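You operate a simulated robot arm through the tools that you are given. There is no shell and no other tool.

You are at the controls of a simulated two-armed robot. One attempt, no reset.

Task
Three name tabs lie on the wrong strips: put each on the strip whose window shows its name.
Fine: strip 8's tape is free to park one.

Only the result counts: the job must be done as asked and must still hold three seconds after the hand-in. Knocking over, shifting, dropping, spilling or breaking anything else fails it.

Robot
Two 7-joint arms with two-finger parallel grippers on one trunk that stands fixed in place. Base frame: the origin is at the foot of the trunk, x ahead of it, y to its left, z up. Lengths are in mm, angles in rad, forces in N, time in s.
The left shoulder is at [70, 130, 1162], the right one opposite. Payload 1.57 kg a hand.
Tool frame (each hand has its own): the origin (TCP) lies between the finger pads and is the grasp point; the fingertips stand 30 mm ahead of it; z points along the fingers, y is the line along which they close. The gripper opens to 80 mm. The fingers are 17 mm wide and 12 mm thick; the gripper's body (40 by 82 mm) begins 80 mm behind the TCP.
Orientation is that of the tool frame in the base frame, as a unit quaternion [x, y, z, w]. With the fingers straight down and closing along the base's y, the tool's x points along the base's -x, its y along +y and its z along -z.

Tools
- The arms move only by the tool jog_arm. It takes "left_series", "right_series" or both (then of equal length, played together; a hand with none holds still); each is one flat list of numbers, 7 for each row, row after row: the turn, a rotation vector about the tool's x, y, z in rad, then the shift along the tool's x, y, z in mm, then the gripper command, from -1 (shut) to 1 (fully open), values between in proportion. In form: [ax, ay, az, x, y, z, grip, ax, ay, az, x, y, z, grip, ...]. A call has 1 to 20 rows; each row is the pose to reach, as a shift and turn from the pose commanded when the call began, along the tool's axes at that moment. A row lasts 0.2 s, in which the tool goes at most 50 mm and 0.15 rad; a call with a longer step from one row to the next is refused whole, and so is a gripper value outside its range. A pose out of reach is approached as far as the arm can. The call stops where the force on the tool passes 40 N (or 10 N more than at its start, if that is more) or the arm is blocked; 0.2 s more then pass. The fingers move at their own pace (about 108 mm/s each) and stop on an object; they squeeze with about 34 N. The grip force told is the motor's: it shows also when the fingers shut on nothing. Time passes only in rows, and 0.2 s behind the last, so rows that repeat a pose let the fingers close. It gives the time, the measured TCP pose, the force on the tool (base axes), the opening and the grip force at its end, in the units of the frame above (readings bear some noise), with the torque about the TCP (base axes, N m) and any sound that the robot's microphone picked up.
- Cameras (640 x 400 px; columns grow to the right, rows downward): "scene" is now at [116.8, 16.1, 1361.7]; the picture's right is [0.23, -0.97, 0.00], its down [-0.81, -0.19, -0.56] and it looks along [0.54, 0.13, -0.83] (base axes); focal length 311 px, centre (320, 200). "left" rides on the left gripper at [72, 7, -122] in its tool frame; the picture's right is [-0.09, 1.00, 0.00], its down [-0.84, -0.08, -0.54] and it looks along [-0.54, -0.05, 0.84] (tool axes); focal length 238 px, centre (320, 200). "right" rides on the right gripper at [72, -7, -122] in its tool frame; the picture's right is [0.09, 1.00, 0.00], its down [-0.84, 0.08, -0.54] and it looks along [-0.54, 0.05, 0.84] (tool axes); focal length 238 px, centre (320, 200). There is no depth. A picture from a camera that has moved, and an enlarged one, comes with that camera's place and axes in the base frame and with its lens.
- grab_frame(camera): a new picture of that camera. It takes no simulated time.
- raise_lower(by): slides the trunk up (or, below 0, down) by that many mm; the arms and the scene camera ride with it, the base frame stays. It gives what a move gives, with no picture.
- head_to(pan, tilt): turns the head with the scene camera to pan (to the left, within 1.501 rad either way) and tilt (down, from -0.506 to 1.204), counted from straight ahead of the robot. It gives what a move gives.
- enlarge(camera, box): a new picture of the part [left, top, right, bottom] of that camera's present view, enlarged. It takes no simulated time.
- sign_off(): hands the job in; it is judged then, once.

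Nothing tells you positions but the pictures and the camera data. Unless the task says otherwise, let go and move clear before handing in.

The tools are called after ">>>" as a command line: name --argument value ..., lists and objects as JSON in quotes. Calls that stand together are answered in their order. jog_arm: Moves the arms, as the interface text tells. Its arguments: {"type":"object","properties":{"left_series":{"type":"array","items":{"type":"number"}},"right_series":{"type":"array","items":{"type":"number"}}},"required":[]} The other tools are called the same way: raise_lower (by) slides the trunk up or down; head_to (pan, tilt) turns the head that bears the scene camera; grab_frame (camera) takes a picture; enlarge (camera, box) takes an enlarged picture of a part of a camera's view; sign_off () hands the job in.

At the start:

```text
time_s: 0.0
left_tcp_pos: [225.3, 285.7, 1030.1]
left_ee_rot: [0.0, 1.0, 0.0, 0.0]
left_ft_force: [0.2, -1.0, 0.6]
left_ft_torque: [-0.02, -0.02, -0.01]
left_opening: 80.0
left_finger_force: 0.1
right_tcp_pos: [272.7, 54.9, 1083.9]
right_ee_rot: [0.0, 1.0, 0.0, 0.0]
right_ft_force: [-0.9, 0.3, -0.3]
right_ft_torque: [0.01, 0.01, -0.01]
right_opening: 80.0
right_finger_force: 0.1
trunk travel left (down, up): [-800.0, 140.0]
head pan, tilt: [0.232, 0.977]
```

scene: 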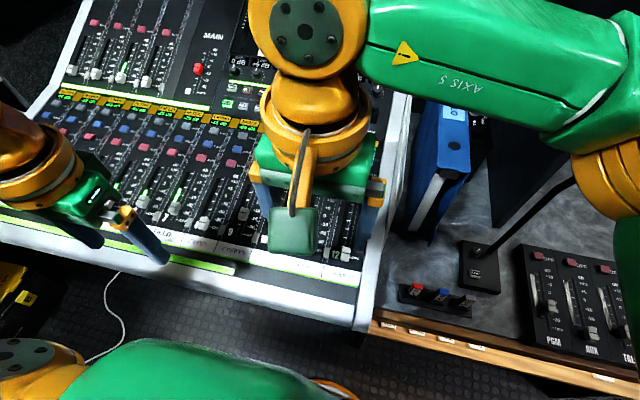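
right: 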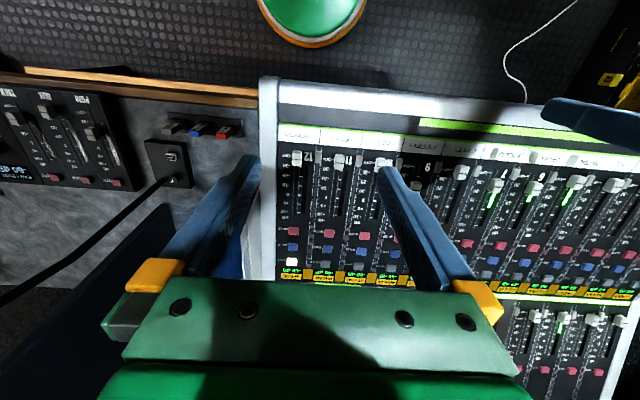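
left: 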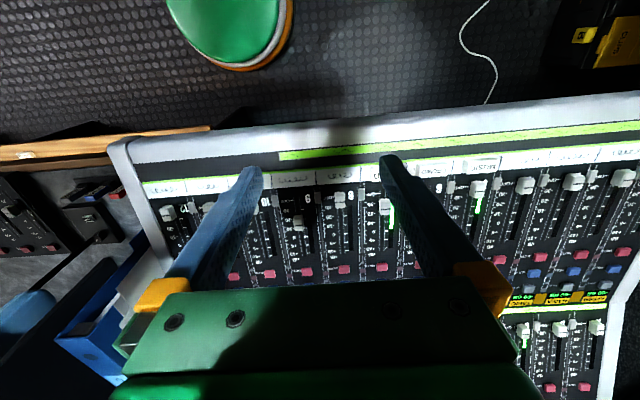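

I see a mixing console with channel strips, and name tabs lying along a tape strip near the front edge. First I'll look closely at the tape and the windows.

>>> enlarge --camera "left" --box '[120, 120, 380, 280]'

>>> enlarge --camera "left" --box '[380, 120, 640, 280]'

>>> enlarge --camera "right" --box '[260, 100, 480, 300]'

>>> enlarge --camera "right" --box '[440, 120, 640, 320]'

>>> enlarge --camera "scene" --box '[20, 70, 280, 280]'

```text
2.46 times, centred on (250, 200) of left
camera zoom: at [153.4, 290.8, 1151.2], right [0.09, 1.0, 0.0], down [0.84, -0.08, 0.54], along [0.54, -0.05, -0.84], focal length 587 px, centre (492, 200)
```

zoom: 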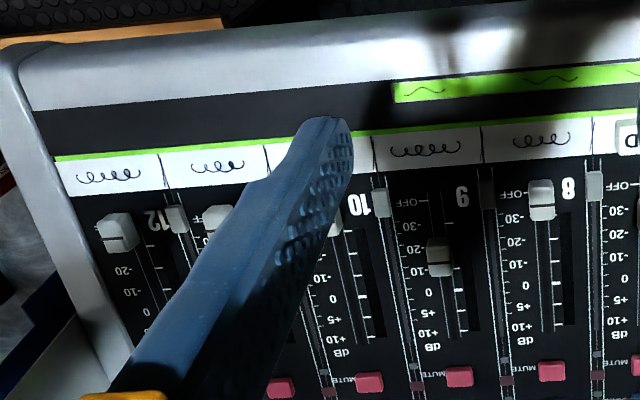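

```text
2.46 times, centred on (510, 200) of left
camera zoom: at [153.4, 290.8, 1151.2], right [0.09, 1.0, 0.0], down [0.84, -0.08, 0.54], along [0.54, -0.05, -0.84], focal length 587 px, centre (-148, 200)
```

zoom: 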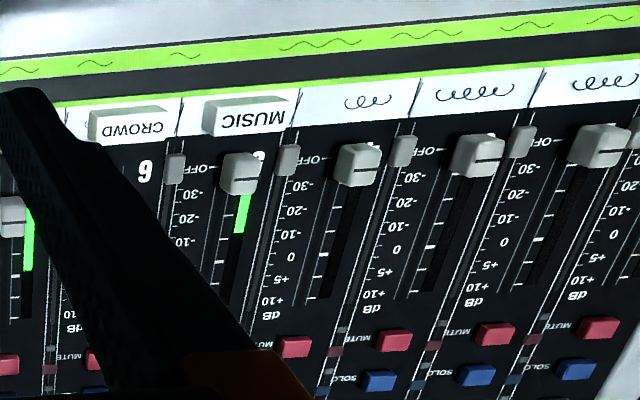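

```text
2.00 times, centred on (370, 200) of right
camera zoom: at [199.5, 47.6, 1205.4], right [-0.09, 1.0, 0.0], down [0.84, 0.08, 0.54], along [0.54, 0.05, -0.84], focal length 477 px, centre (220, 200)
```

zoom: 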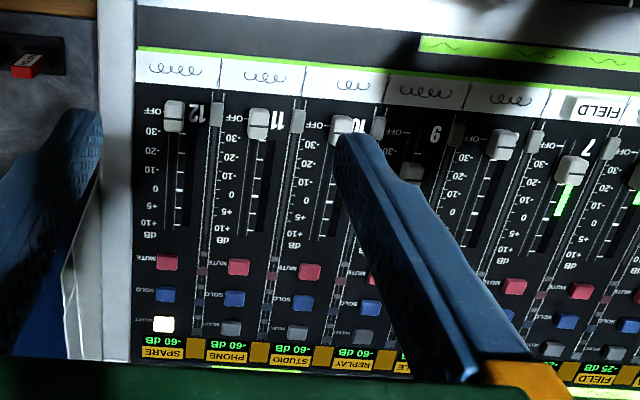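

```text
2.00 times, centred on (540, 220) of right
camera zoom: at [199.5, 47.6, 1205.4], right [-0.09, 1.0, 0.0], down [0.84, 0.08, 0.54], along [0.54, 0.05, -0.84], focal length 477 px, centre (-120, 160)
```

zoom: 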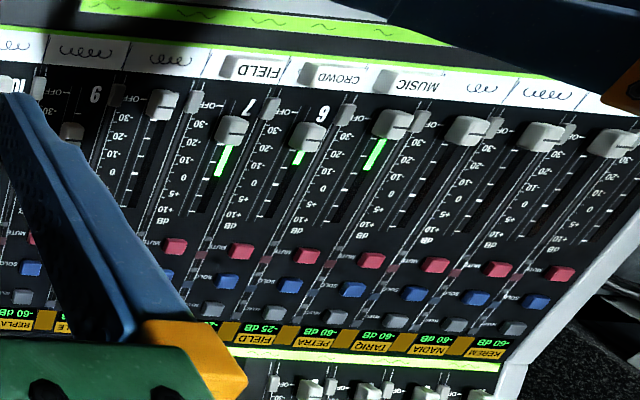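

```text
1.90 times, centred on (150, 175) of scene
camera zoom: at [116.8, 16.1, 1361.7], right [0.23, -0.97, 0.0], down [-0.81, -0.19, -0.56], along [0.54, 0.13, -0.83], focal length 592 px, centre (644, 248)
```

zoom: 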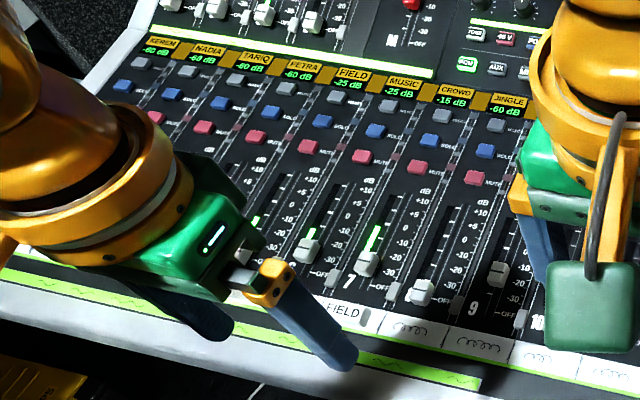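

The tabs read FIELD on strip 7, CROWD on 6 and MUSIC on 5. The windows read FIELD on 5, MUSIC on 6 and CROWD on 7, so this is a three-way cycle using strip 8 to park. Now I'll enlarge further to get accurate geometry.

>>> enlarge --camera "right" --box '[460, 130, 600, 218]'

>>> enlarge --camera "right" --box '[500, 240, 640, 328]'

>>> enlarge --camera "left" --box '[400, 130, 520, 205]'

>>> enlarge --camera "scene" --box '[50, 70, 210, 170]'

>>> enlarge --camera "scene" --box '[120, 180, 280, 280]'

```text
4.55 times, centred on (530, 174) of right
camera zoom: at [199.5, 47.6, 1205.4], right [-0.09, 1.0, 0.0], down [0.84, 0.08, 0.54], along [0.54, 0.05, -0.84], focal length 1083 px, centre (-634, 318)
```

zoom: 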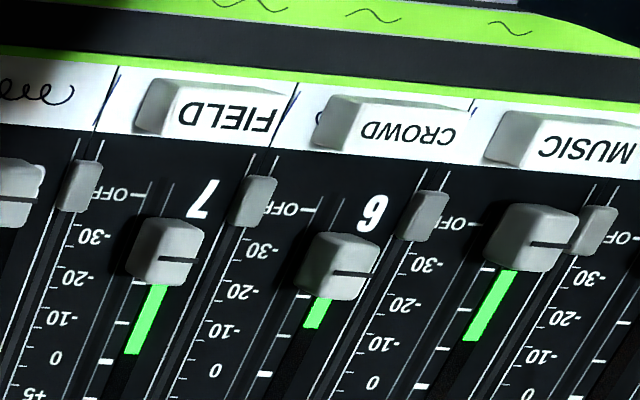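

```text
4.55 times, centred on (570, 284) of right
camera zoom: at [199.5, 47.6, 1205.4], right [-0.09, 1.0, 0.0], down [0.84, 0.08, 0.54], along [0.54, 0.05, -0.84], focal length 1083 px, centre (-816, -182)
```

zoom: 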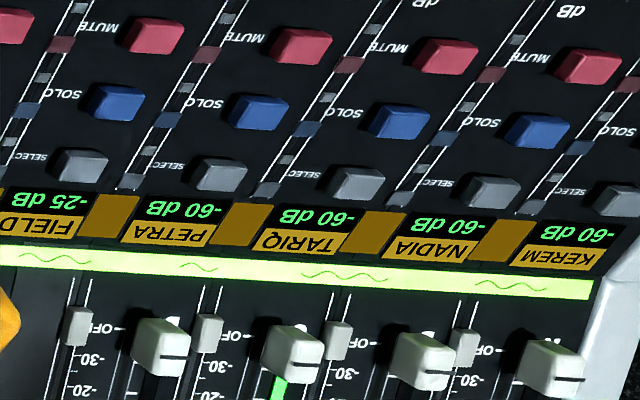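

```text
5.33 times, centred on (460, 168) of left
camera zoom: at [153.4, 290.8, 1151.2], right [0.09, 1.0, 0.0], down [0.84, -0.08, 0.54], along [0.54, -0.05, -0.84], focal length 1271 px, centre (-427, 373)
```

zoom: 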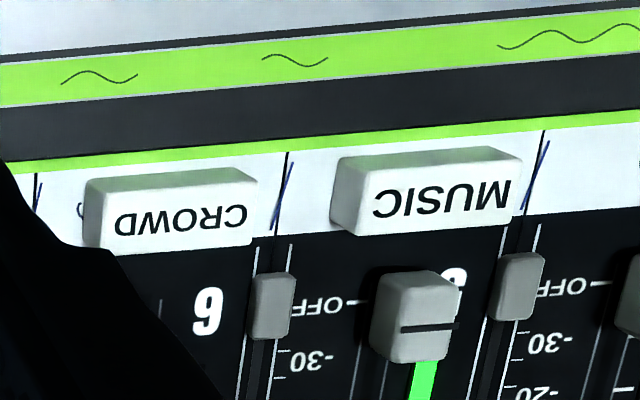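

```text
4.00 times, centred on (130, 120) of scene
camera zoom: at [116.8, 16.1, 1361.7], right [0.23, -0.97, 0.0], down [-0.81, -0.19, -0.56], along [0.54, 0.13, -0.83], focal length 1242 px, centre (1080, 520)
```

zoom: 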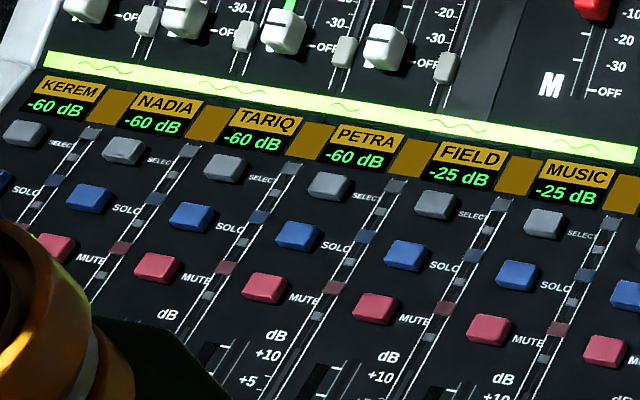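

```text
4.00 times, centred on (200, 230) of scene
camera zoom: at [116.8, 16.1, 1361.7], right [0.23, -0.97, 0.0], down [-0.81, -0.19, -0.56], along [0.54, 0.13, -0.83], focal length 1242 px, centre (800, 80)
```

zoom: 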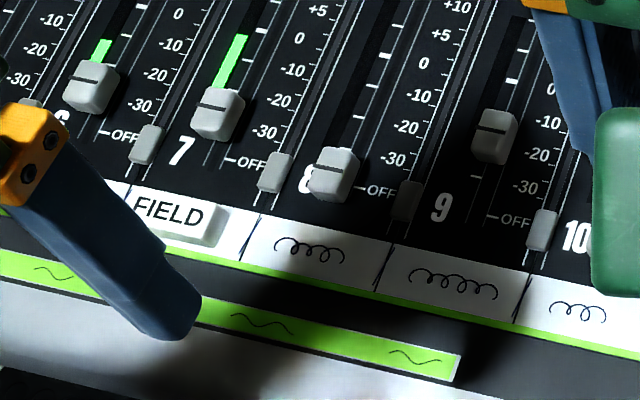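

The console looks square to the base. The tape lies near x≈320 and z≈820, with about 69 mm between strips, and the face tilts up roughly 9° going away from me. I'll check the left arm's posture and the area to the left before moving.

>>> head_to --pan 0.9 --tilt 0.9

>>> grab_frame --camera "scene"

```text
time_s: 1.1
left_tcp_pos: [224.7, 285.7, 1029.3]
left_ee_rot: [0.0, 1.0, -0.001, 0.0]
left_ft_force: [0.3, -0.4, 0.2]
left_ft_torque: [0.01, 0.0, 0.02]
left_opening: 79.9
left_finger_force: 0.0
right_tcp_pos: [273.0, 55.1, 1082.7]
right_ee_rot: [0.0, 1.0, 0.0, 0.0]
right_ft_force: [0.1, -0.2, -0.3]
right_ft_torque: [0.0, 0.02, -0.01]
right_opening: 80.0
right_finger_force: 0.1
trunk travel left (down, up): [-800.0, 140.0]
head pan, tilt: [0.901, 0.901]
```

```text
taken
camera scene: at [94.6, 59.0, 1367.2], right [0.78, -0.62, 0.0], down [-0.49, -0.61, -0.62], along [0.39, 0.49, -0.78], focal length 311 px, centre (320, 200)
```

scene: 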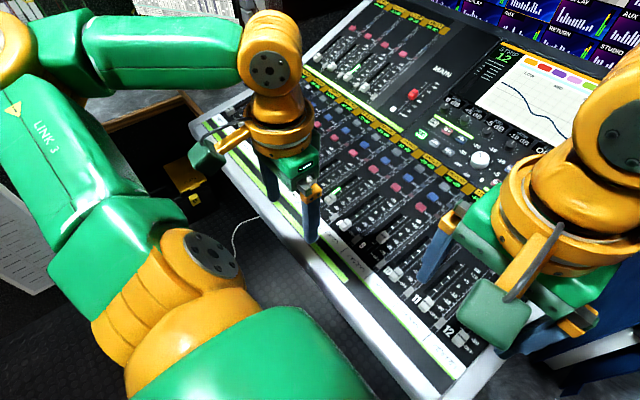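

The left arm has room and its elbow is well out to the side. I'll move the left hand above FIELD on strip 7, tilt it to match the face, and then look with both hand cameras.

>>> jog_arm --left_series '[0, -0.04, 0, -25, 22, 25, 1, 0, -0.08, 0, -50, 44, 50, 1, 0, -0.12, 0, -75, 66, 75, 1, 0, -0.155, 0, -98, 87, 99, 1, 0, -0.155, 0, -98, 87, 99, 1]'

>>> grab_frame --camera "left"

>>> grab_frame --camera "right"

>>> grab_frame --camera "scene"

```text
time_s: 2.2
left_tcp_pos: [322.7, 373.4, 929.7]
left_ee_rot: [0.0, 0.997, 0.0, 0.078]
left_ft_force: [0.1, -0.6, 0.4]
left_ft_torque: [-0.03, 0.0, -0.02]
left_opening: 79.9
left_finger_force: 0.0
right_tcp_pos: [271.3, 55.8, 1083.1]
right_ee_rot: [0.0, 1.0, 0.0, -0.001]
right_ft_force: [0.1, 1.0, 0.3]
right_ft_torque: [-0.01, 0.02, 0.01]
right_opening: 80.1
right_finger_force: 0.0
trunk travel left (down, up): [-800.0, 140.0]
head pan, tilt: [0.901, 0.901]
```

```text
taken
camera left: at [232.4, 378.1, 1039.9], right [0.09, 1.0, 0.01], down [0.74, -0.08, 0.66], along [0.66, -0.05, -0.75], focal length 238 px, centre (320, 200)
```

left: 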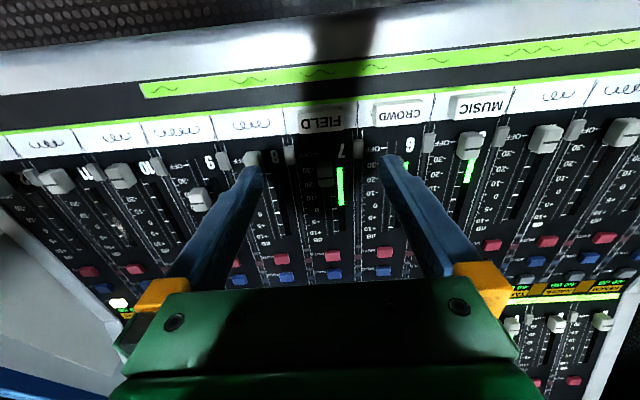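

```text
taken
camera right: at [199.3, 47.5, 1205.5], right [-0.09, 1.0, 0.0], down [0.84, 0.08, 0.54], along [0.54, 0.05, -0.84], focal length 238 px, centre (320, 200)
```

right: 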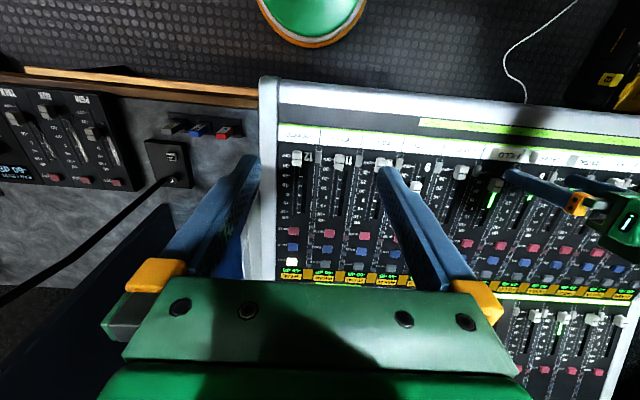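

```text
taken
camera scene: at [94.3, 58.9, 1367.3], right [0.78, -0.62, 0.0], down [-0.49, -0.61, -0.62], along [0.39, 0.49, -0.78], focal length 311 px, centre (320, 200)
```

scene: 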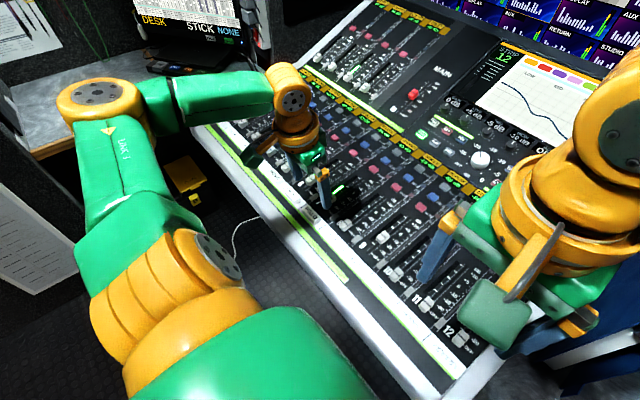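

The hand is over strip 7. There is writing on the far display and on a sheet to the left, so I'll read those and get precise views of the tabs.

>>> enlarge --camera "scene" --box '[0, 0, 260, 160]'

>>> enlarge --camera "left" --box '[210, 70, 370, 170]'

>>> enlarge --camera "left" --box '[360, 70, 520, 170]'

>>> enlarge --camera "right" --box '[420, 120, 580, 220]'

>>> enlarge --camera "scene" --box '[220, 120, 380, 270]'

```text
2.46 times, centred on (130, 80) of scene
camera zoom: at [94.3, 58.9, 1367.3], right [0.78, -0.62, 0.0], down [-0.49, -0.61, -0.62], along [0.39, 0.49, -0.78], focal length 764 px, centre (788, 495)
```

zoom: 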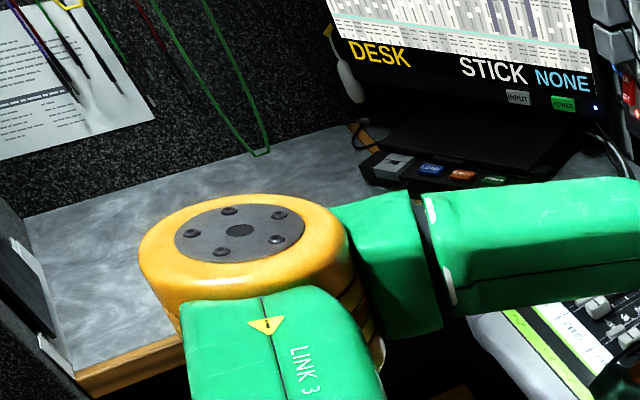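

```text
4.00 times, centred on (290, 120) of left
camera zoom: at [232.4, 378.1, 1039.9], right [0.09, 1.0, 0.01], down [0.74, -0.08, 0.66], along [0.66, -0.05, -0.75], focal length 953 px, centre (440, 520)
```

zoom: 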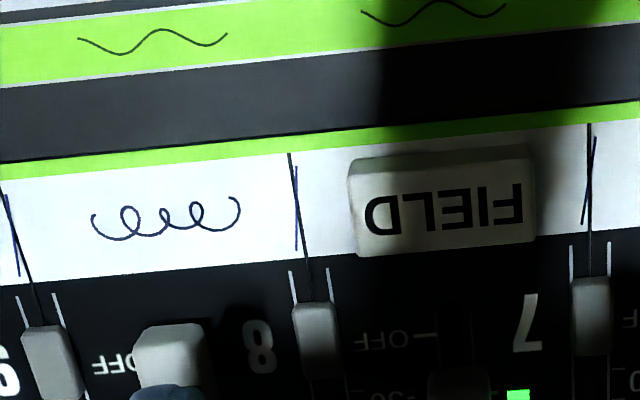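

```text
4.00 times, centred on (440, 120) of left
camera zoom: at [232.4, 378.1, 1039.9], right [0.09, 1.0, 0.01], down [0.74, -0.08, 0.66], along [0.66, -0.05, -0.75], focal length 953 px, centre (-160, 520)
```

zoom: 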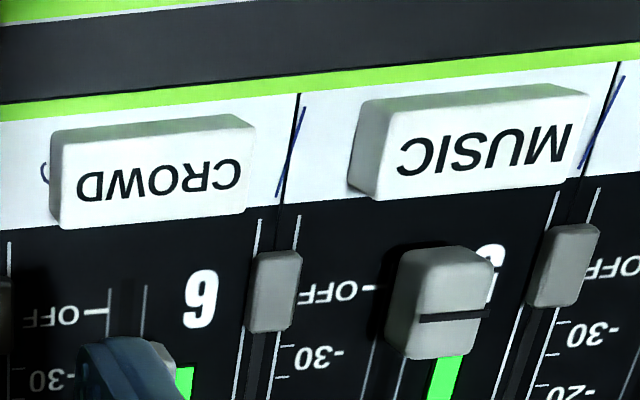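

```text
4.00 times, centred on (500, 170) of right
camera zoom: at [199.3, 47.5, 1205.5], right [-0.09, 1.0, 0.0], down [0.84, 0.08, 0.54], along [0.54, 0.05, -0.84], focal length 953 px, centre (-400, 320)
```

zoom: 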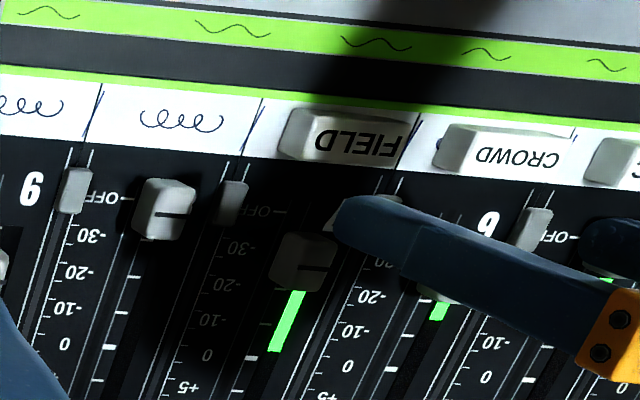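

```text
2.67 times, centred on (300, 195) of scene
camera zoom: at [94.3, 58.9, 1367.3], right [0.78, -0.62, 0.0], down [-0.49, -0.61, -0.62], along [0.39, 0.49, -0.78], focal length 828 px, centre (373, 213)
```

zoom: 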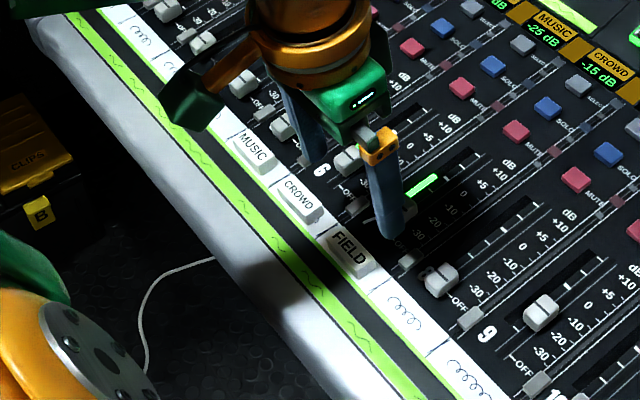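

FIELD's centre is at about (322, 374), the tape is at z≈820, and the strip centres are near y = 305, 374, 442 and 510 for strips 8 to 5. I'll narrow the opening so it fits between neighbouring tabs, lower partway, and check.

>>> jog_arm --left_series '[0, 0, 0, 6, 0.6, 20, 0.4, 0, 0, 0, 12.8, 0.6, 40, 0.4, 0, 0, 0, 12.8, 0.6, 58, 0.4, 0, 0, 0, 12.8, 0.6, 58, 0.4]'

>>> grab_frame --camera "left"

>>> enlarge --camera "left" --box '[200, 60, 440, 210]'

>>> enlarge --camera "right" --box '[440, 110, 600, 210]'

>>> enlarge --camera "scene" --box '[260, 150, 420, 250]'

```text
time_s: 3.2
left_tcp_pos: [319.4, 372.4, 871.6]
left_ee_rot: [0.0, 0.997, 0.0, 0.077]
left_ft_force: [1.0, 0.2, 0.1]
left_ft_torque: [-0.04, 0.03, 0.01]
left_opening: 56.1
left_finger_force: 0.0
right_tcp_pos: [271.4, 54.4, 1083.5]
right_ee_rot: [0.0, 1.0, 0.0, 0.0]
right_ft_force: [-0.4, -0.7, -0.3]
right_ft_torque: [0.01, 0.0, -0.01]
right_opening: 80.2
right_finger_force: 0.2
trunk travel left (down, up): [-800.0, 140.0]
head pan, tilt: [0.901, 0.901]
```

```text
taken
camera left: at [229.3, 378.0, 980.8], right [0.09, 1.0, 0.01], down [0.74, -0.08, 0.66], along [0.66, -0.05, -0.75], focal length 238 px, centre (320, 200)
```

left: 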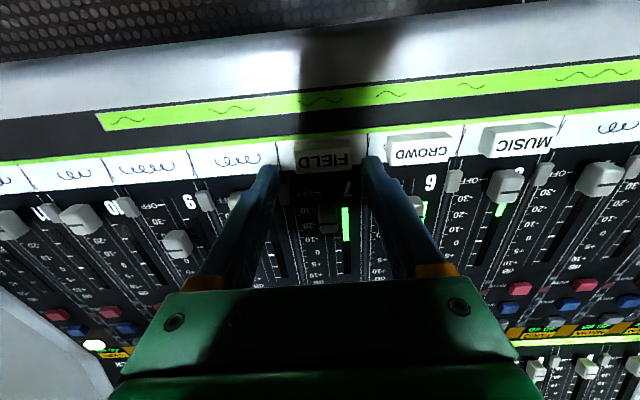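

```text
2.67 times, centred on (320, 135) of left
camera zoom: at [229.3, 378.0, 980.8], right [0.09, 1.0, 0.01], down [0.74, -0.08, 0.66], along [0.66, -0.05, -0.75], focal length 636 px, centre (320, 373)
```

zoom: 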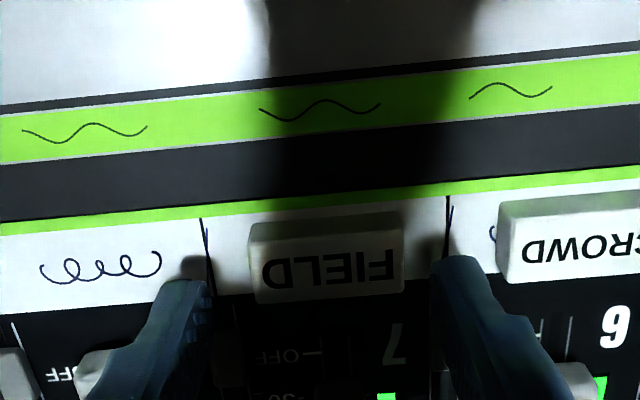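

```text
4.00 times, centred on (520, 160) of right
camera zoom: at [199.5, 47.8, 1205.4], right [-0.09, 1.0, 0.0], down [0.84, 0.08, 0.54], along [0.54, 0.05, -0.84], focal length 953 px, centre (-480, 360)
```

zoom: 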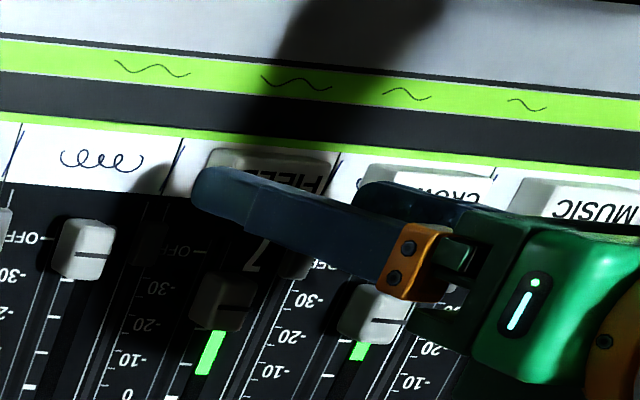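

```text
4.00 times, centred on (340, 200) of scene
camera zoom: at [94.6, 59.2, 1367.2], right [0.78, -0.62, 0.0], down [-0.49, -0.61, -0.62], along [0.39, 0.49, -0.78], focal length 1242 px, centre (240, 200)
```

zoom: 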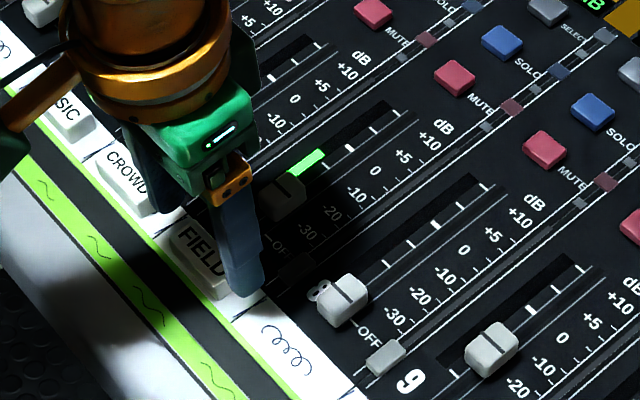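

The fingers straddle FIELD, centred to within about a millimetre. I'll lower further in small steps and watch the force.

>>> jog_arm --left_series '[0, 0, 0, 0, 0.5, 5, 0.4, 0, 0, 0, 0, 0.5, 10, 0.4, 0, 0, 0, 0, 0.5, 14, 0.4, 0, 0, 0, 0, 0.5, 14, 0.4]'

>>> enlarge --camera "left" --box '[220, 90, 420, 215]'

>>> enlarge --camera "right" --box '[460, 110, 580, 185]'

>>> enlarge --camera "scene" --box '[280, 170, 380, 232]'

```text
time_s: 4.2
left_tcp_pos: [321.5, 373.2, 857.3]
left_ee_rot: [0.0, 0.997, 0.0, 0.078]
left_ft_force: [0.2, -0.1, 0.2]
left_ft_torque: [0.01, -0.02, 0.03]
left_opening: 55.7
left_finger_force: 0.1
right_tcp_pos: [272.3, 55.8, 1083.6]
right_ee_rot: [-0.001, 1.0, 0.0, 0.0]
right_ft_force: [0.8, 1.2, 0.0]
right_ft_torque: [-0.01, -0.02, 0.02]
right_opening: 80.2
right_finger_force: 0.0
trunk travel left (down, up): [-800.0, 140.0]
head pan, tilt: [0.901, 0.901]
```

```text
3.20 times, centred on (320, 152) of left
camera zoom: at [231.7, 378.9, 966.7], right [0.09, 1.0, 0.01], down [0.74, -0.08, 0.66], along [0.66, -0.05, -0.75], focal length 763 px, centre (320, 352)
```

zoom: 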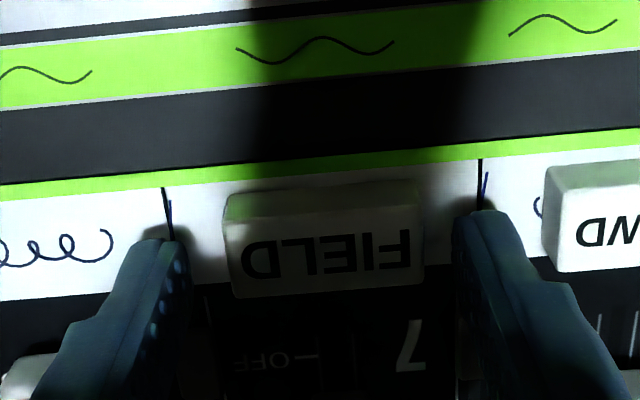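

```text
5.33 times, centred on (520, 148) of right
camera zoom: at [199.5, 47.7, 1205.4], right [-0.09, 1.0, 0.0], down [0.84, 0.08, 0.54], along [0.54, 0.05, -0.84], focal length 1271 px, centre (-747, 480)
```

zoom: 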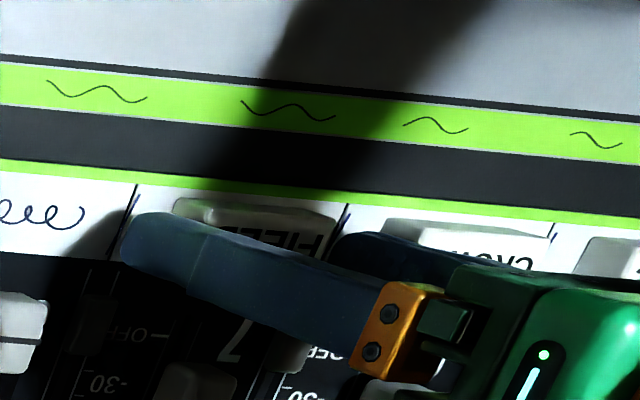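

```text
6.40 times, centred on (330, 201) of scene
camera zoom: at [94.6, 59.2, 1367.2], right [0.78, -0.62, 0.0], down [-0.49, -0.61, -0.62], along [0.39, 0.49, -0.78], focal length 1988 px, centre (256, 194)
```

zoom: 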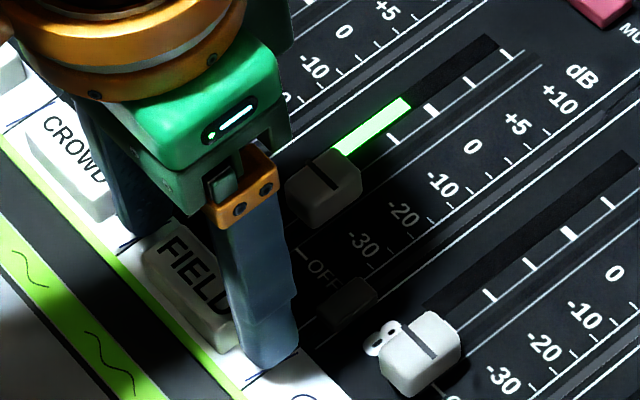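

The tips are a few millimetres above the tape. I'll go down a little more in small steps, then close.

>>> jog_arm --left_series '[0, 0, 0, 0, 0.3, 2, 0.4, 0, 0, 0, 0, 0.3, 4, 0.4, 0, 0, 0, 0, 0.3, 4.5, 0.4, 0, 0, 0, 0, 0.3, 4.5, 0.4]'

>>> enlarge --camera "left" --box '[220, 90, 420, 215]'

>>> enlarge --camera "scene" --box '[280, 170, 380, 232]'

```text
time_s: 5.2
left_tcp_pos: [322.6, 373.4, 853.0]
left_ee_rot: [-0.001, 0.997, 0.0, 0.078]
left_ft_force: [-0.1, -0.1, -0.3]
left_ft_torque: [0.0, -0.01, 0.0]
left_opening: 56.1
left_finger_force: 0.1
right_tcp_pos: [271.7, 55.5, 1083.9]
right_ee_rot: [0.0, 1.0, 0.001, 0.0]
right_ft_force: [-0.3, -0.1, -0.2]
right_ft_torque: [-0.01, -0.01, -0.02]
right_opening: 79.9
right_finger_force: 0.0
trunk travel left (down, up): [-800.0, 140.0]
head pan, tilt: [0.901, 0.901]
```

```text
3.20 times, centred on (320, 152) of left
camera zoom: at [232.7, 379.2, 962.3], right [0.09, 1.0, 0.01], down [0.74, -0.08, 0.66], along [0.66, -0.05, -0.75], focal length 763 px, centre (320, 352)
```

zoom: 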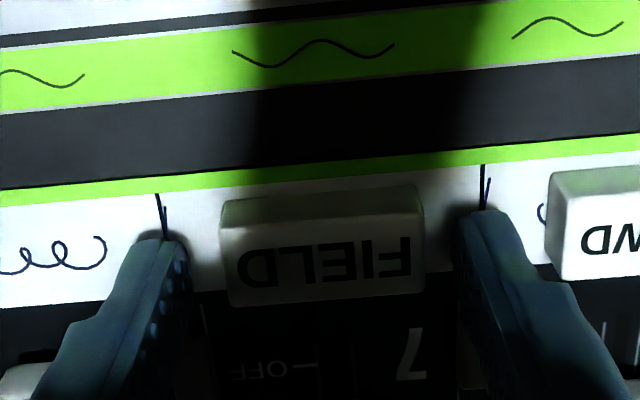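

```text
6.40 times, centred on (330, 201) of scene
camera zoom: at [94.6, 59.2, 1367.2], right [0.78, -0.62, 0.0], down [-0.49, -0.61, -0.62], along [0.39, 0.49, -0.78], focal length 1988 px, centre (256, 194)
```

zoom: 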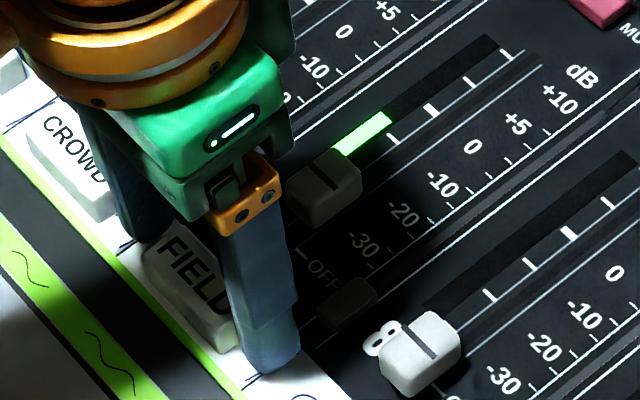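

No contact yet and the tab is centred between the fingers. I'll shift back 3 mm in x to centre on its depth, then close.

>>> jog_arm --left_series '[0, 0, 0, 3, 0.3, 0.5, 0.4, 0, 0, 0, 3, 0.3, 0.5, 0.2, 0, 0, 0, 3, 0.3, 0.5, -1, 0, 0, 0, 3, 0.3, 0.5, -1, 0, 0, 0, 3, 0.3, 0.5, -1]'

>>> enlarge --camera "left" --box '[220, 90, 420, 215]'

>>> enlarge --camera "scene" --box '[280, 170, 380, 232]'

```text
time_s: 6.5
left_tcp_pos: [318.5, 375.2, 852.1]
left_ee_rot: [0.0, 0.997, 0.0, 0.078]
left_ft_force: [-0.7, 0.0, 0.7]
left_ft_torque: [0.02, 0.03, 0.0]
left_opening: 40.6
left_finger_force: 34.5
right_tcp_pos: [270.5, 55.5, 1084.2]
right_ee_rot: [0.0, 1.0, 0.0, -0.001]
right_ft_force: [-0.3, 0.6, -0.6]
right_ft_torque: [0.0, 0.03, -0.01]
right_opening: 80.2
right_finger_force: 0.1
trunk travel left (down, up): [-800.0, 140.0]
head pan, tilt: [0.901, 0.901]
```

```text
3.20 times, centred on (320, 152) of left
camera zoom: at [229.4, 379.7, 961.1], right [0.09, 1.0, 0.01], down [0.74, -0.08, 0.66], along [0.66, -0.05, -0.75], focal length 763 px, centre (320, 352)
```

zoom: 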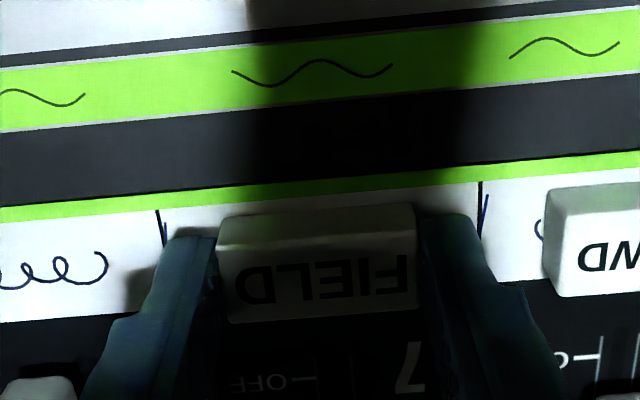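

```text
6.40 times, centred on (330, 201) of scene
camera zoom: at [94.4, 59.2, 1367.3], right [0.78, -0.62, 0.0], down [-0.49, -0.61, -0.62], along [0.39, 0.49, -0.78], focal length 1988 px, centre (256, 194)
```

zoom: 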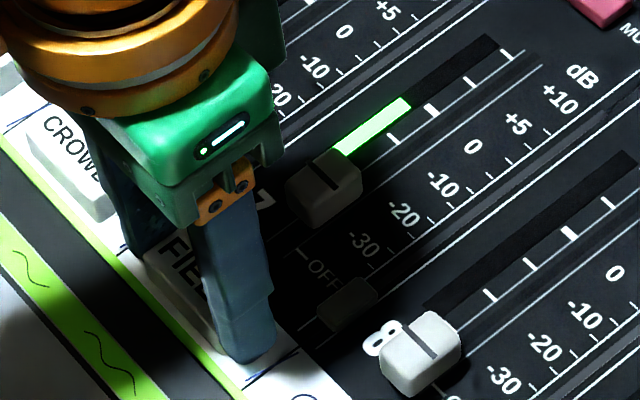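

FIELD is gripped at an opening of 40.6 mm. Next I'll lift it straight off and check the hold.

>>> jog_arm --left_series '[0, 0, 0, 0, 0, -4, -1, 0, 0, 0, 0, 0, -15, -1, 0, 0, 0, 0, 0, -30, -1, 0, 0, 0, 0, 0, -30, -1]'

>>> enlarge --camera "left" --box '[200, 60, 440, 210]'

>>> enlarge --camera "scene" --box '[240, 140, 400, 240]'

```text
time_s: 7.5
left_tcp_pos: [315.6, 375.9, 882.1]
left_ee_rot: [0.0, 0.997, 0.0, 0.078]
left_ft_force: [0.2, -0.2, -0.2]
left_ft_torque: [-0.02, 0.0, 0.0]
left_opening: 40.3
left_finger_force: 34.1
right_tcp_pos: [271.0, 54.1, 1082.8]
right_ee_rot: [0.0, 1.0, 0.0, 0.0]
right_ft_force: [0.1, 0.0, 0.7]
right_ft_torque: [0.0, 0.04, 0.0]
right_opening: 80.2
right_finger_force: 0.0
trunk travel left (down, up): [-800.0, 140.0]
head pan, tilt: [0.901, 0.901]
```

```text
2.67 times, centred on (320, 135) of left
camera zoom: at [225.0, 379.6, 990.9], right [0.09, 1.0, 0.01], down [0.74, -0.08, 0.66], along [0.66, -0.05, -0.75], focal length 636 px, centre (320, 373)
```

zoom: 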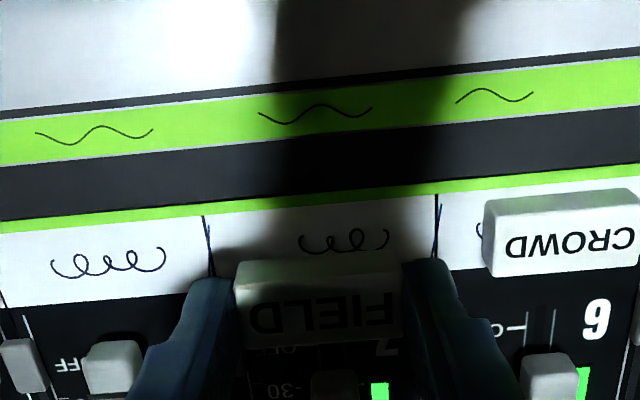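

```text
4.00 times, centred on (320, 190) of scene
camera zoom: at [94.7, 59.3, 1367.2], right [0.78, -0.62, 0.0], down [-0.49, -0.61, -0.62], along [0.39, 0.49, -0.78], focal length 1242 px, centre (320, 240)
```

zoom: 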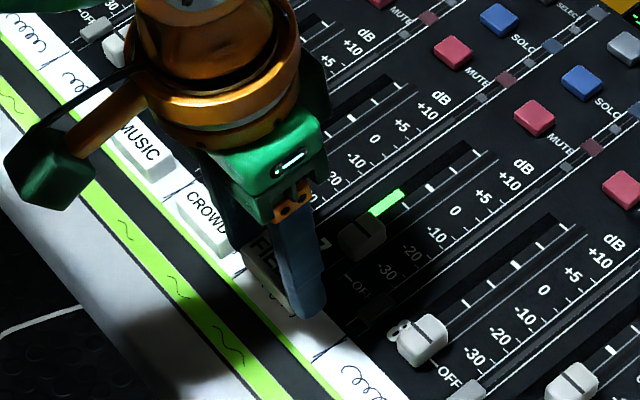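

FIELD is held. Now I'll carry it to strip 8 and look before setting it down.

>>> jog_arm --left_series '[0, 0, 0, 0, -23, 0, -1, 0, 0, 0, 0, -46, 0, -1, 0, 0, 0, 0, -69, 0, -1, 0, 0, 0, 0, -69, 15, -1, 0, 0, 0, 0, -69, 24, -1, 0, 0, 0, 0, -69, 24, -1]'

>>> enlarge --camera "left" --box '[200, 60, 440, 210]'

>>> enlarge --camera "scene" --box '[270, 170, 430, 270]'

>>> enlarge --camera "right" --box '[400, 110, 560, 210]'

```text
time_s: 8.8
left_tcp_pos: [317.9, 305.9, 858.3]
left_ee_rot: [0.0, 0.997, 0.0, 0.077]
left_ft_force: [0.0, -0.6, -0.2]
left_ft_torque: [-0.01, 0.03, -0.02]
left_opening: 40.9
left_finger_force: 34.1
right_tcp_pos: [272.6, 55.2, 1082.9]
right_ee_rot: [0.0, 1.0, 0.0, 0.0]
right_ft_force: [-0.5, 0.0, -0.2]
right_ft_torque: [-0.04, -0.03, 0.01]
right_opening: 80.0
right_finger_force: 0.1
trunk travel left (down, up): [-800.0, 140.0]
head pan, tilt: [0.901, 0.901]
```

```text
2.67 times, centred on (320, 135) of left
camera zoom: at [228.7, 310.7, 966.7], right [0.09, 1.0, 0.01], down [0.74, -0.08, 0.66], along [0.66, -0.05, -0.75], focal length 636 px, centre (320, 373)
```

zoom: 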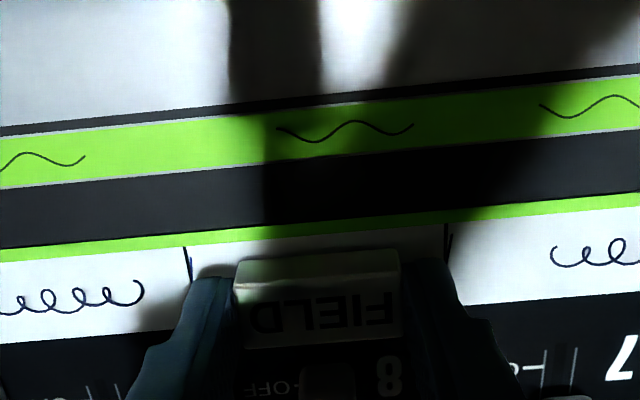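

```text
4.00 times, centred on (350, 220) of scene
camera zoom: at [94.5, 59.0, 1367.3], right [0.78, -0.62, 0.0], down [-0.49, -0.61, -0.62], along [0.39, 0.49, -0.78], focal length 1242 px, centre (200, 120)
```

zoom: 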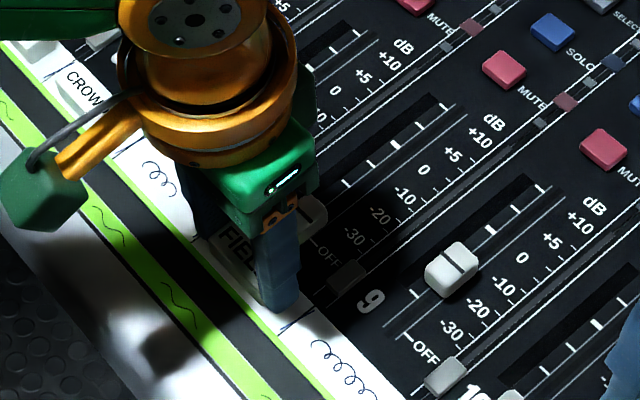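

```text
4.00 times, centred on (480, 160) of right
camera zoom: at [199.5, 47.6, 1205.4], right [-0.09, 1.0, 0.0], down [0.84, 0.08, 0.54], along [0.54, 0.05, -0.84], focal length 953 px, centre (-320, 360)
```

zoom: 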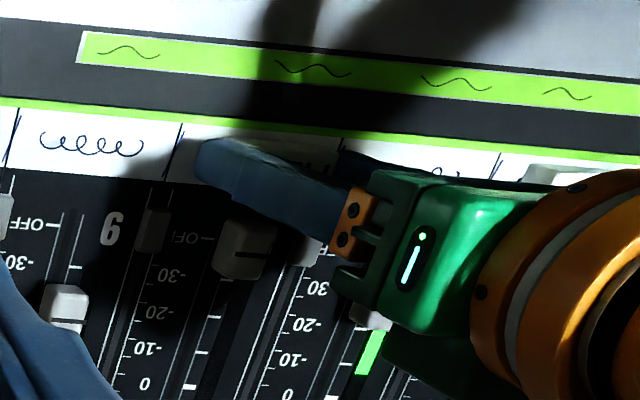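

It's over the strip 8 cell. I'll lower the last few millimetres, release, and rise.

>>> jog_arm --left_series '[0, 0, 0, 0, 0, 3, -1, 0, 0, 0, 0, 0, 5.7, -1, 0, 0, 0, 0, 0, 5.7, -1, 0, 0, 0, 0, 0, 5.7, 0.1, 0, 0, 0, 0, 0, 5.7, 0.4, 0, 0, 0, 0, 0, 5.7, 0.4]'

>>> enlarge --camera "left" --box '[200, 60, 440, 210]'

```text
time_s: 10.2
left_tcp_pos: [320.2, 306.2, 852.4]
left_ee_rot: [0.0, 0.997, 0.001, 0.078]
left_ft_force: [-0.2, -0.3, 0.9]
left_ft_torque: [0.03, -0.01, 0.01]
left_opening: 55.9
left_finger_force: 0.0
right_tcp_pos: [271.8, 54.9, 1082.0]
right_ee_rot: [0.0, 1.0, -0.001, 0.0]
right_ft_force: [0.3, -0.3, -0.4]
right_ft_torque: [0.0, 0.02, 0.01]
right_opening: 80.0
right_finger_force: 0.0
trunk travel left (down, up): [-800.0, 140.0]
head pan, tilt: [0.901, 0.901]
```

```text
2.67 times, centred on (320, 135) of left
camera zoom: at [229.5, 310.9, 961.3], right [0.09, 1.0, 0.01], down [0.74, -0.08, 0.66], along [0.66, -0.05, -0.75], focal length 636 px, centre (320, 373)
```

zoom: 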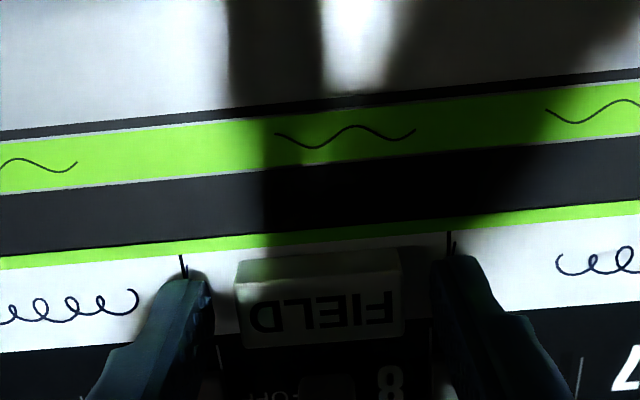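

FIELD is parked flat on strip 8. I'll rise and move over CROWD on strip 6.

>>> jog_arm --left_series '[0, 0, 0, 0, 0, -20, 0.4, 0, 0, 0, 0, 0, -40, 0.4, 0, 0, 0, 0, 35, -40, 0.4, 0, 0, 0, 0, 70, -40, 0.4, 0, 0, 0, 0, 105, -40, 0.4, 0, 0, 0, 0, 137, -40, 0.4, 0, 0, 0, 0, 137, -25, 0.4, 0, 0, 0, 0, 137, -25, 0.4]'

>>> enlarge --camera "left" --box '[200, 60, 440, 210]'

>>> grab_frame --camera "left"

>>> grab_frame --camera "scene"

```text
time_s: 12.1
left_tcp_pos: [315.2, 442.3, 877.4]
left_ee_rot: [0.0, 0.997, 0.0, 0.078]
left_ft_force: [-0.6, -0.6, -0.5]
left_ft_torque: [0.01, -0.01, -0.02]
left_opening: 56.4
left_finger_force: 0.1
right_tcp_pos: [272.2, 54.7, 1084.0]
right_ee_rot: [0.0, 1.0, -0.001, 0.0]
right_ft_force: [-0.5, -0.6, -0.1]
right_ft_torque: [0.01, -0.01, 0.0]
right_opening: 80.0
right_finger_force: 0.0
trunk travel left (down, up): [-800.0, 140.0]
head pan, tilt: [0.901, 0.901]
```

```text
2.67 times, centred on (320, 135) of left
camera zoom: at [225.2, 447.7, 986.2], right [0.09, 1.0, 0.01], down [0.74, -0.08, 0.67], along [0.66, -0.05, -0.75], focal length 636 px, centre (320, 373)
```

zoom: 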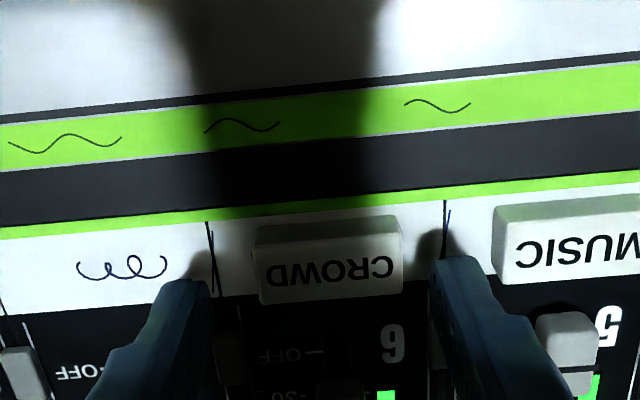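

```text
taken
camera left: at [225.2, 447.7, 986.2], right [0.09, 1.0, 0.01], down [0.74, -0.08, 0.67], along [0.66, -0.05, -0.75], focal length 238 px, centre (320, 200)
```

left: 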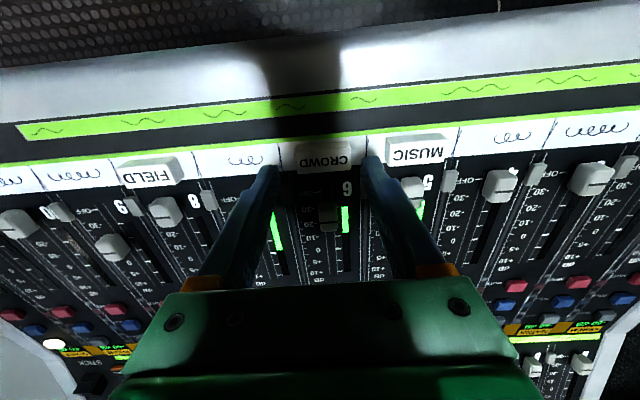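

```text
taken
camera scene: at [94.5, 58.9, 1367.3], right [0.78, -0.62, 0.0], down [-0.49, -0.61, -0.62], along [0.39, 0.49, -0.78], focal length 311 px, centre (320, 200)
```

scene: 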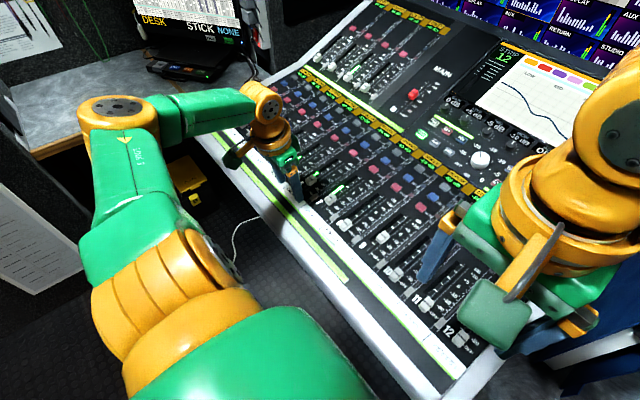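

CROWD is centred between the fingers with clearance to MUSIC. I'll lower 25 mm to the same grip height, then close.

>>> jog_arm --left_series '[0, 0, 0, 0, 0.5, 10, 0.4, 0, 0, 0, 0, 0.5, 18, 0.4, 0, 0, 0, 0, 0.5, 22, 0.4, 0, 0, 0, 0, 0.5, 25, 0.4, 0, 0, 0, 0, 0.5, 25, 0.4]'

>>> enlarge --camera "left" --box '[220, 90, 420, 215]'

```text
time_s: 13.2
left_tcp_pos: [319.1, 443.4, 852.2]
left_ee_rot: [-0.001, 0.997, 0.0, 0.077]
left_ft_force: [0.0, 0.2, -0.9]
left_ft_torque: [0.02, 0.0, 0.01]
left_opening: 55.7
left_finger_force: 0.0
right_tcp_pos: [272.0, 55.1, 1082.8]
right_ee_rot: [0.0, 1.0, 0.0, 0.001]
right_ft_force: [-0.7, 0.0, 0.6]
right_ft_torque: [0.02, -0.01, 0.0]
right_opening: 79.7
right_finger_force: 0.0
trunk travel left (down, up): [-800.0, 140.0]
head pan, tilt: [0.901, 0.901]
```

```text
3.20 times, centred on (320, 152) of left
camera zoom: at [229.4, 447.9, 961.2], right [0.09, 1.0, 0.01], down [0.74, -0.08, 0.66], along [0.66, -0.05, -0.75], focal length 763 px, centre (320, 352)
```

zoom: 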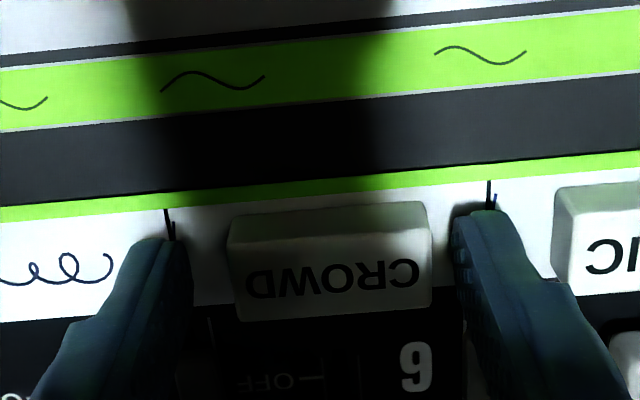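

The fingers are placed well, so I'll close and lift.

>>> jog_arm --left_series '[0, 0, 0, 0, 1.5, 0, 0.4, 0, 0, 0, 0, 1.5, 0, 0.2, 0, 0, 0, 0, 1.5, 0, -1, 0, 0, 0, 0, 1.5, 0, -1, 0, 0, 0, 0, 1.5, 0, -1, 0, 0, 0, 0, 1.5, -4, -1, 0, 0, 0, 0, 1.5, -15, -1, 0, 0, 0, 0, 1.5, -30, -1, 0, 0, 0, 0, 1.5, -30, -1]'

>>> grab_frame --camera "left"

>>> enlarge --camera "left" --box '[200, 60, 440, 210]'

```text
time_s: 15.2
left_tcp_pos: [316.0, 442.8, 882.2]
left_ee_rot: [-0.001, 0.997, 0.0, 0.077]
left_ft_force: [0.9, -0.5, 0.3]
left_ft_torque: [0.01, -0.02, 0.01]
left_opening: 40.4
left_finger_force: 34.5
right_tcp_pos: [273.0, 55.2, 1083.3]
right_ee_rot: [0.0, 1.0, 0.0, -0.001]
right_ft_force: [-0.1, -0.2, 0.1]
right_ft_torque: [-0.01, 0.0, 0.05]
right_opening: 80.0
right_finger_force: 0.0
trunk travel left (down, up): [-800.0, 140.0]
head pan, tilt: [0.901, 0.901]
```

```text
taken
camera left: at [225.4, 449.2, 990.7], right [0.09, 1.0, 0.01], down [0.74, -0.08, 0.66], along [0.66, -0.05, -0.75], focal length 238 px, centre (320, 200)
```

left: 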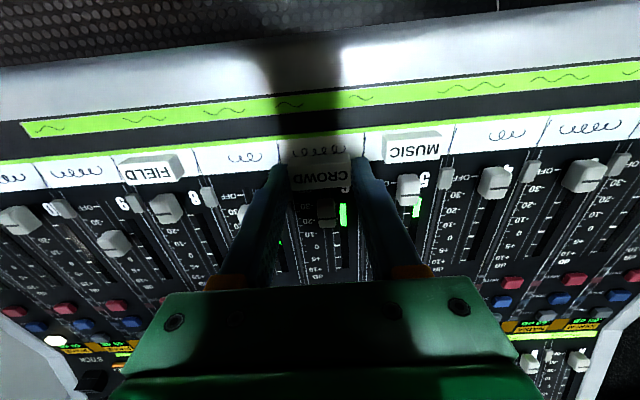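

```text
2.67 times, centred on (320, 135) of left
camera zoom: at [225.4, 449.2, 990.7], right [0.09, 1.0, 0.01], down [0.74, -0.08, 0.66], along [0.66, -0.05, -0.75], focal length 636 px, centre (320, 373)
```

zoom: 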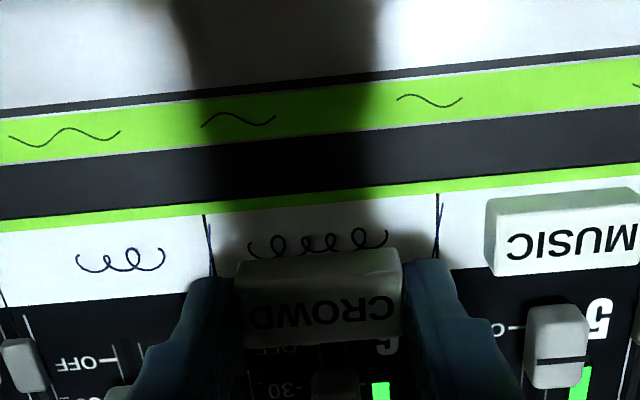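

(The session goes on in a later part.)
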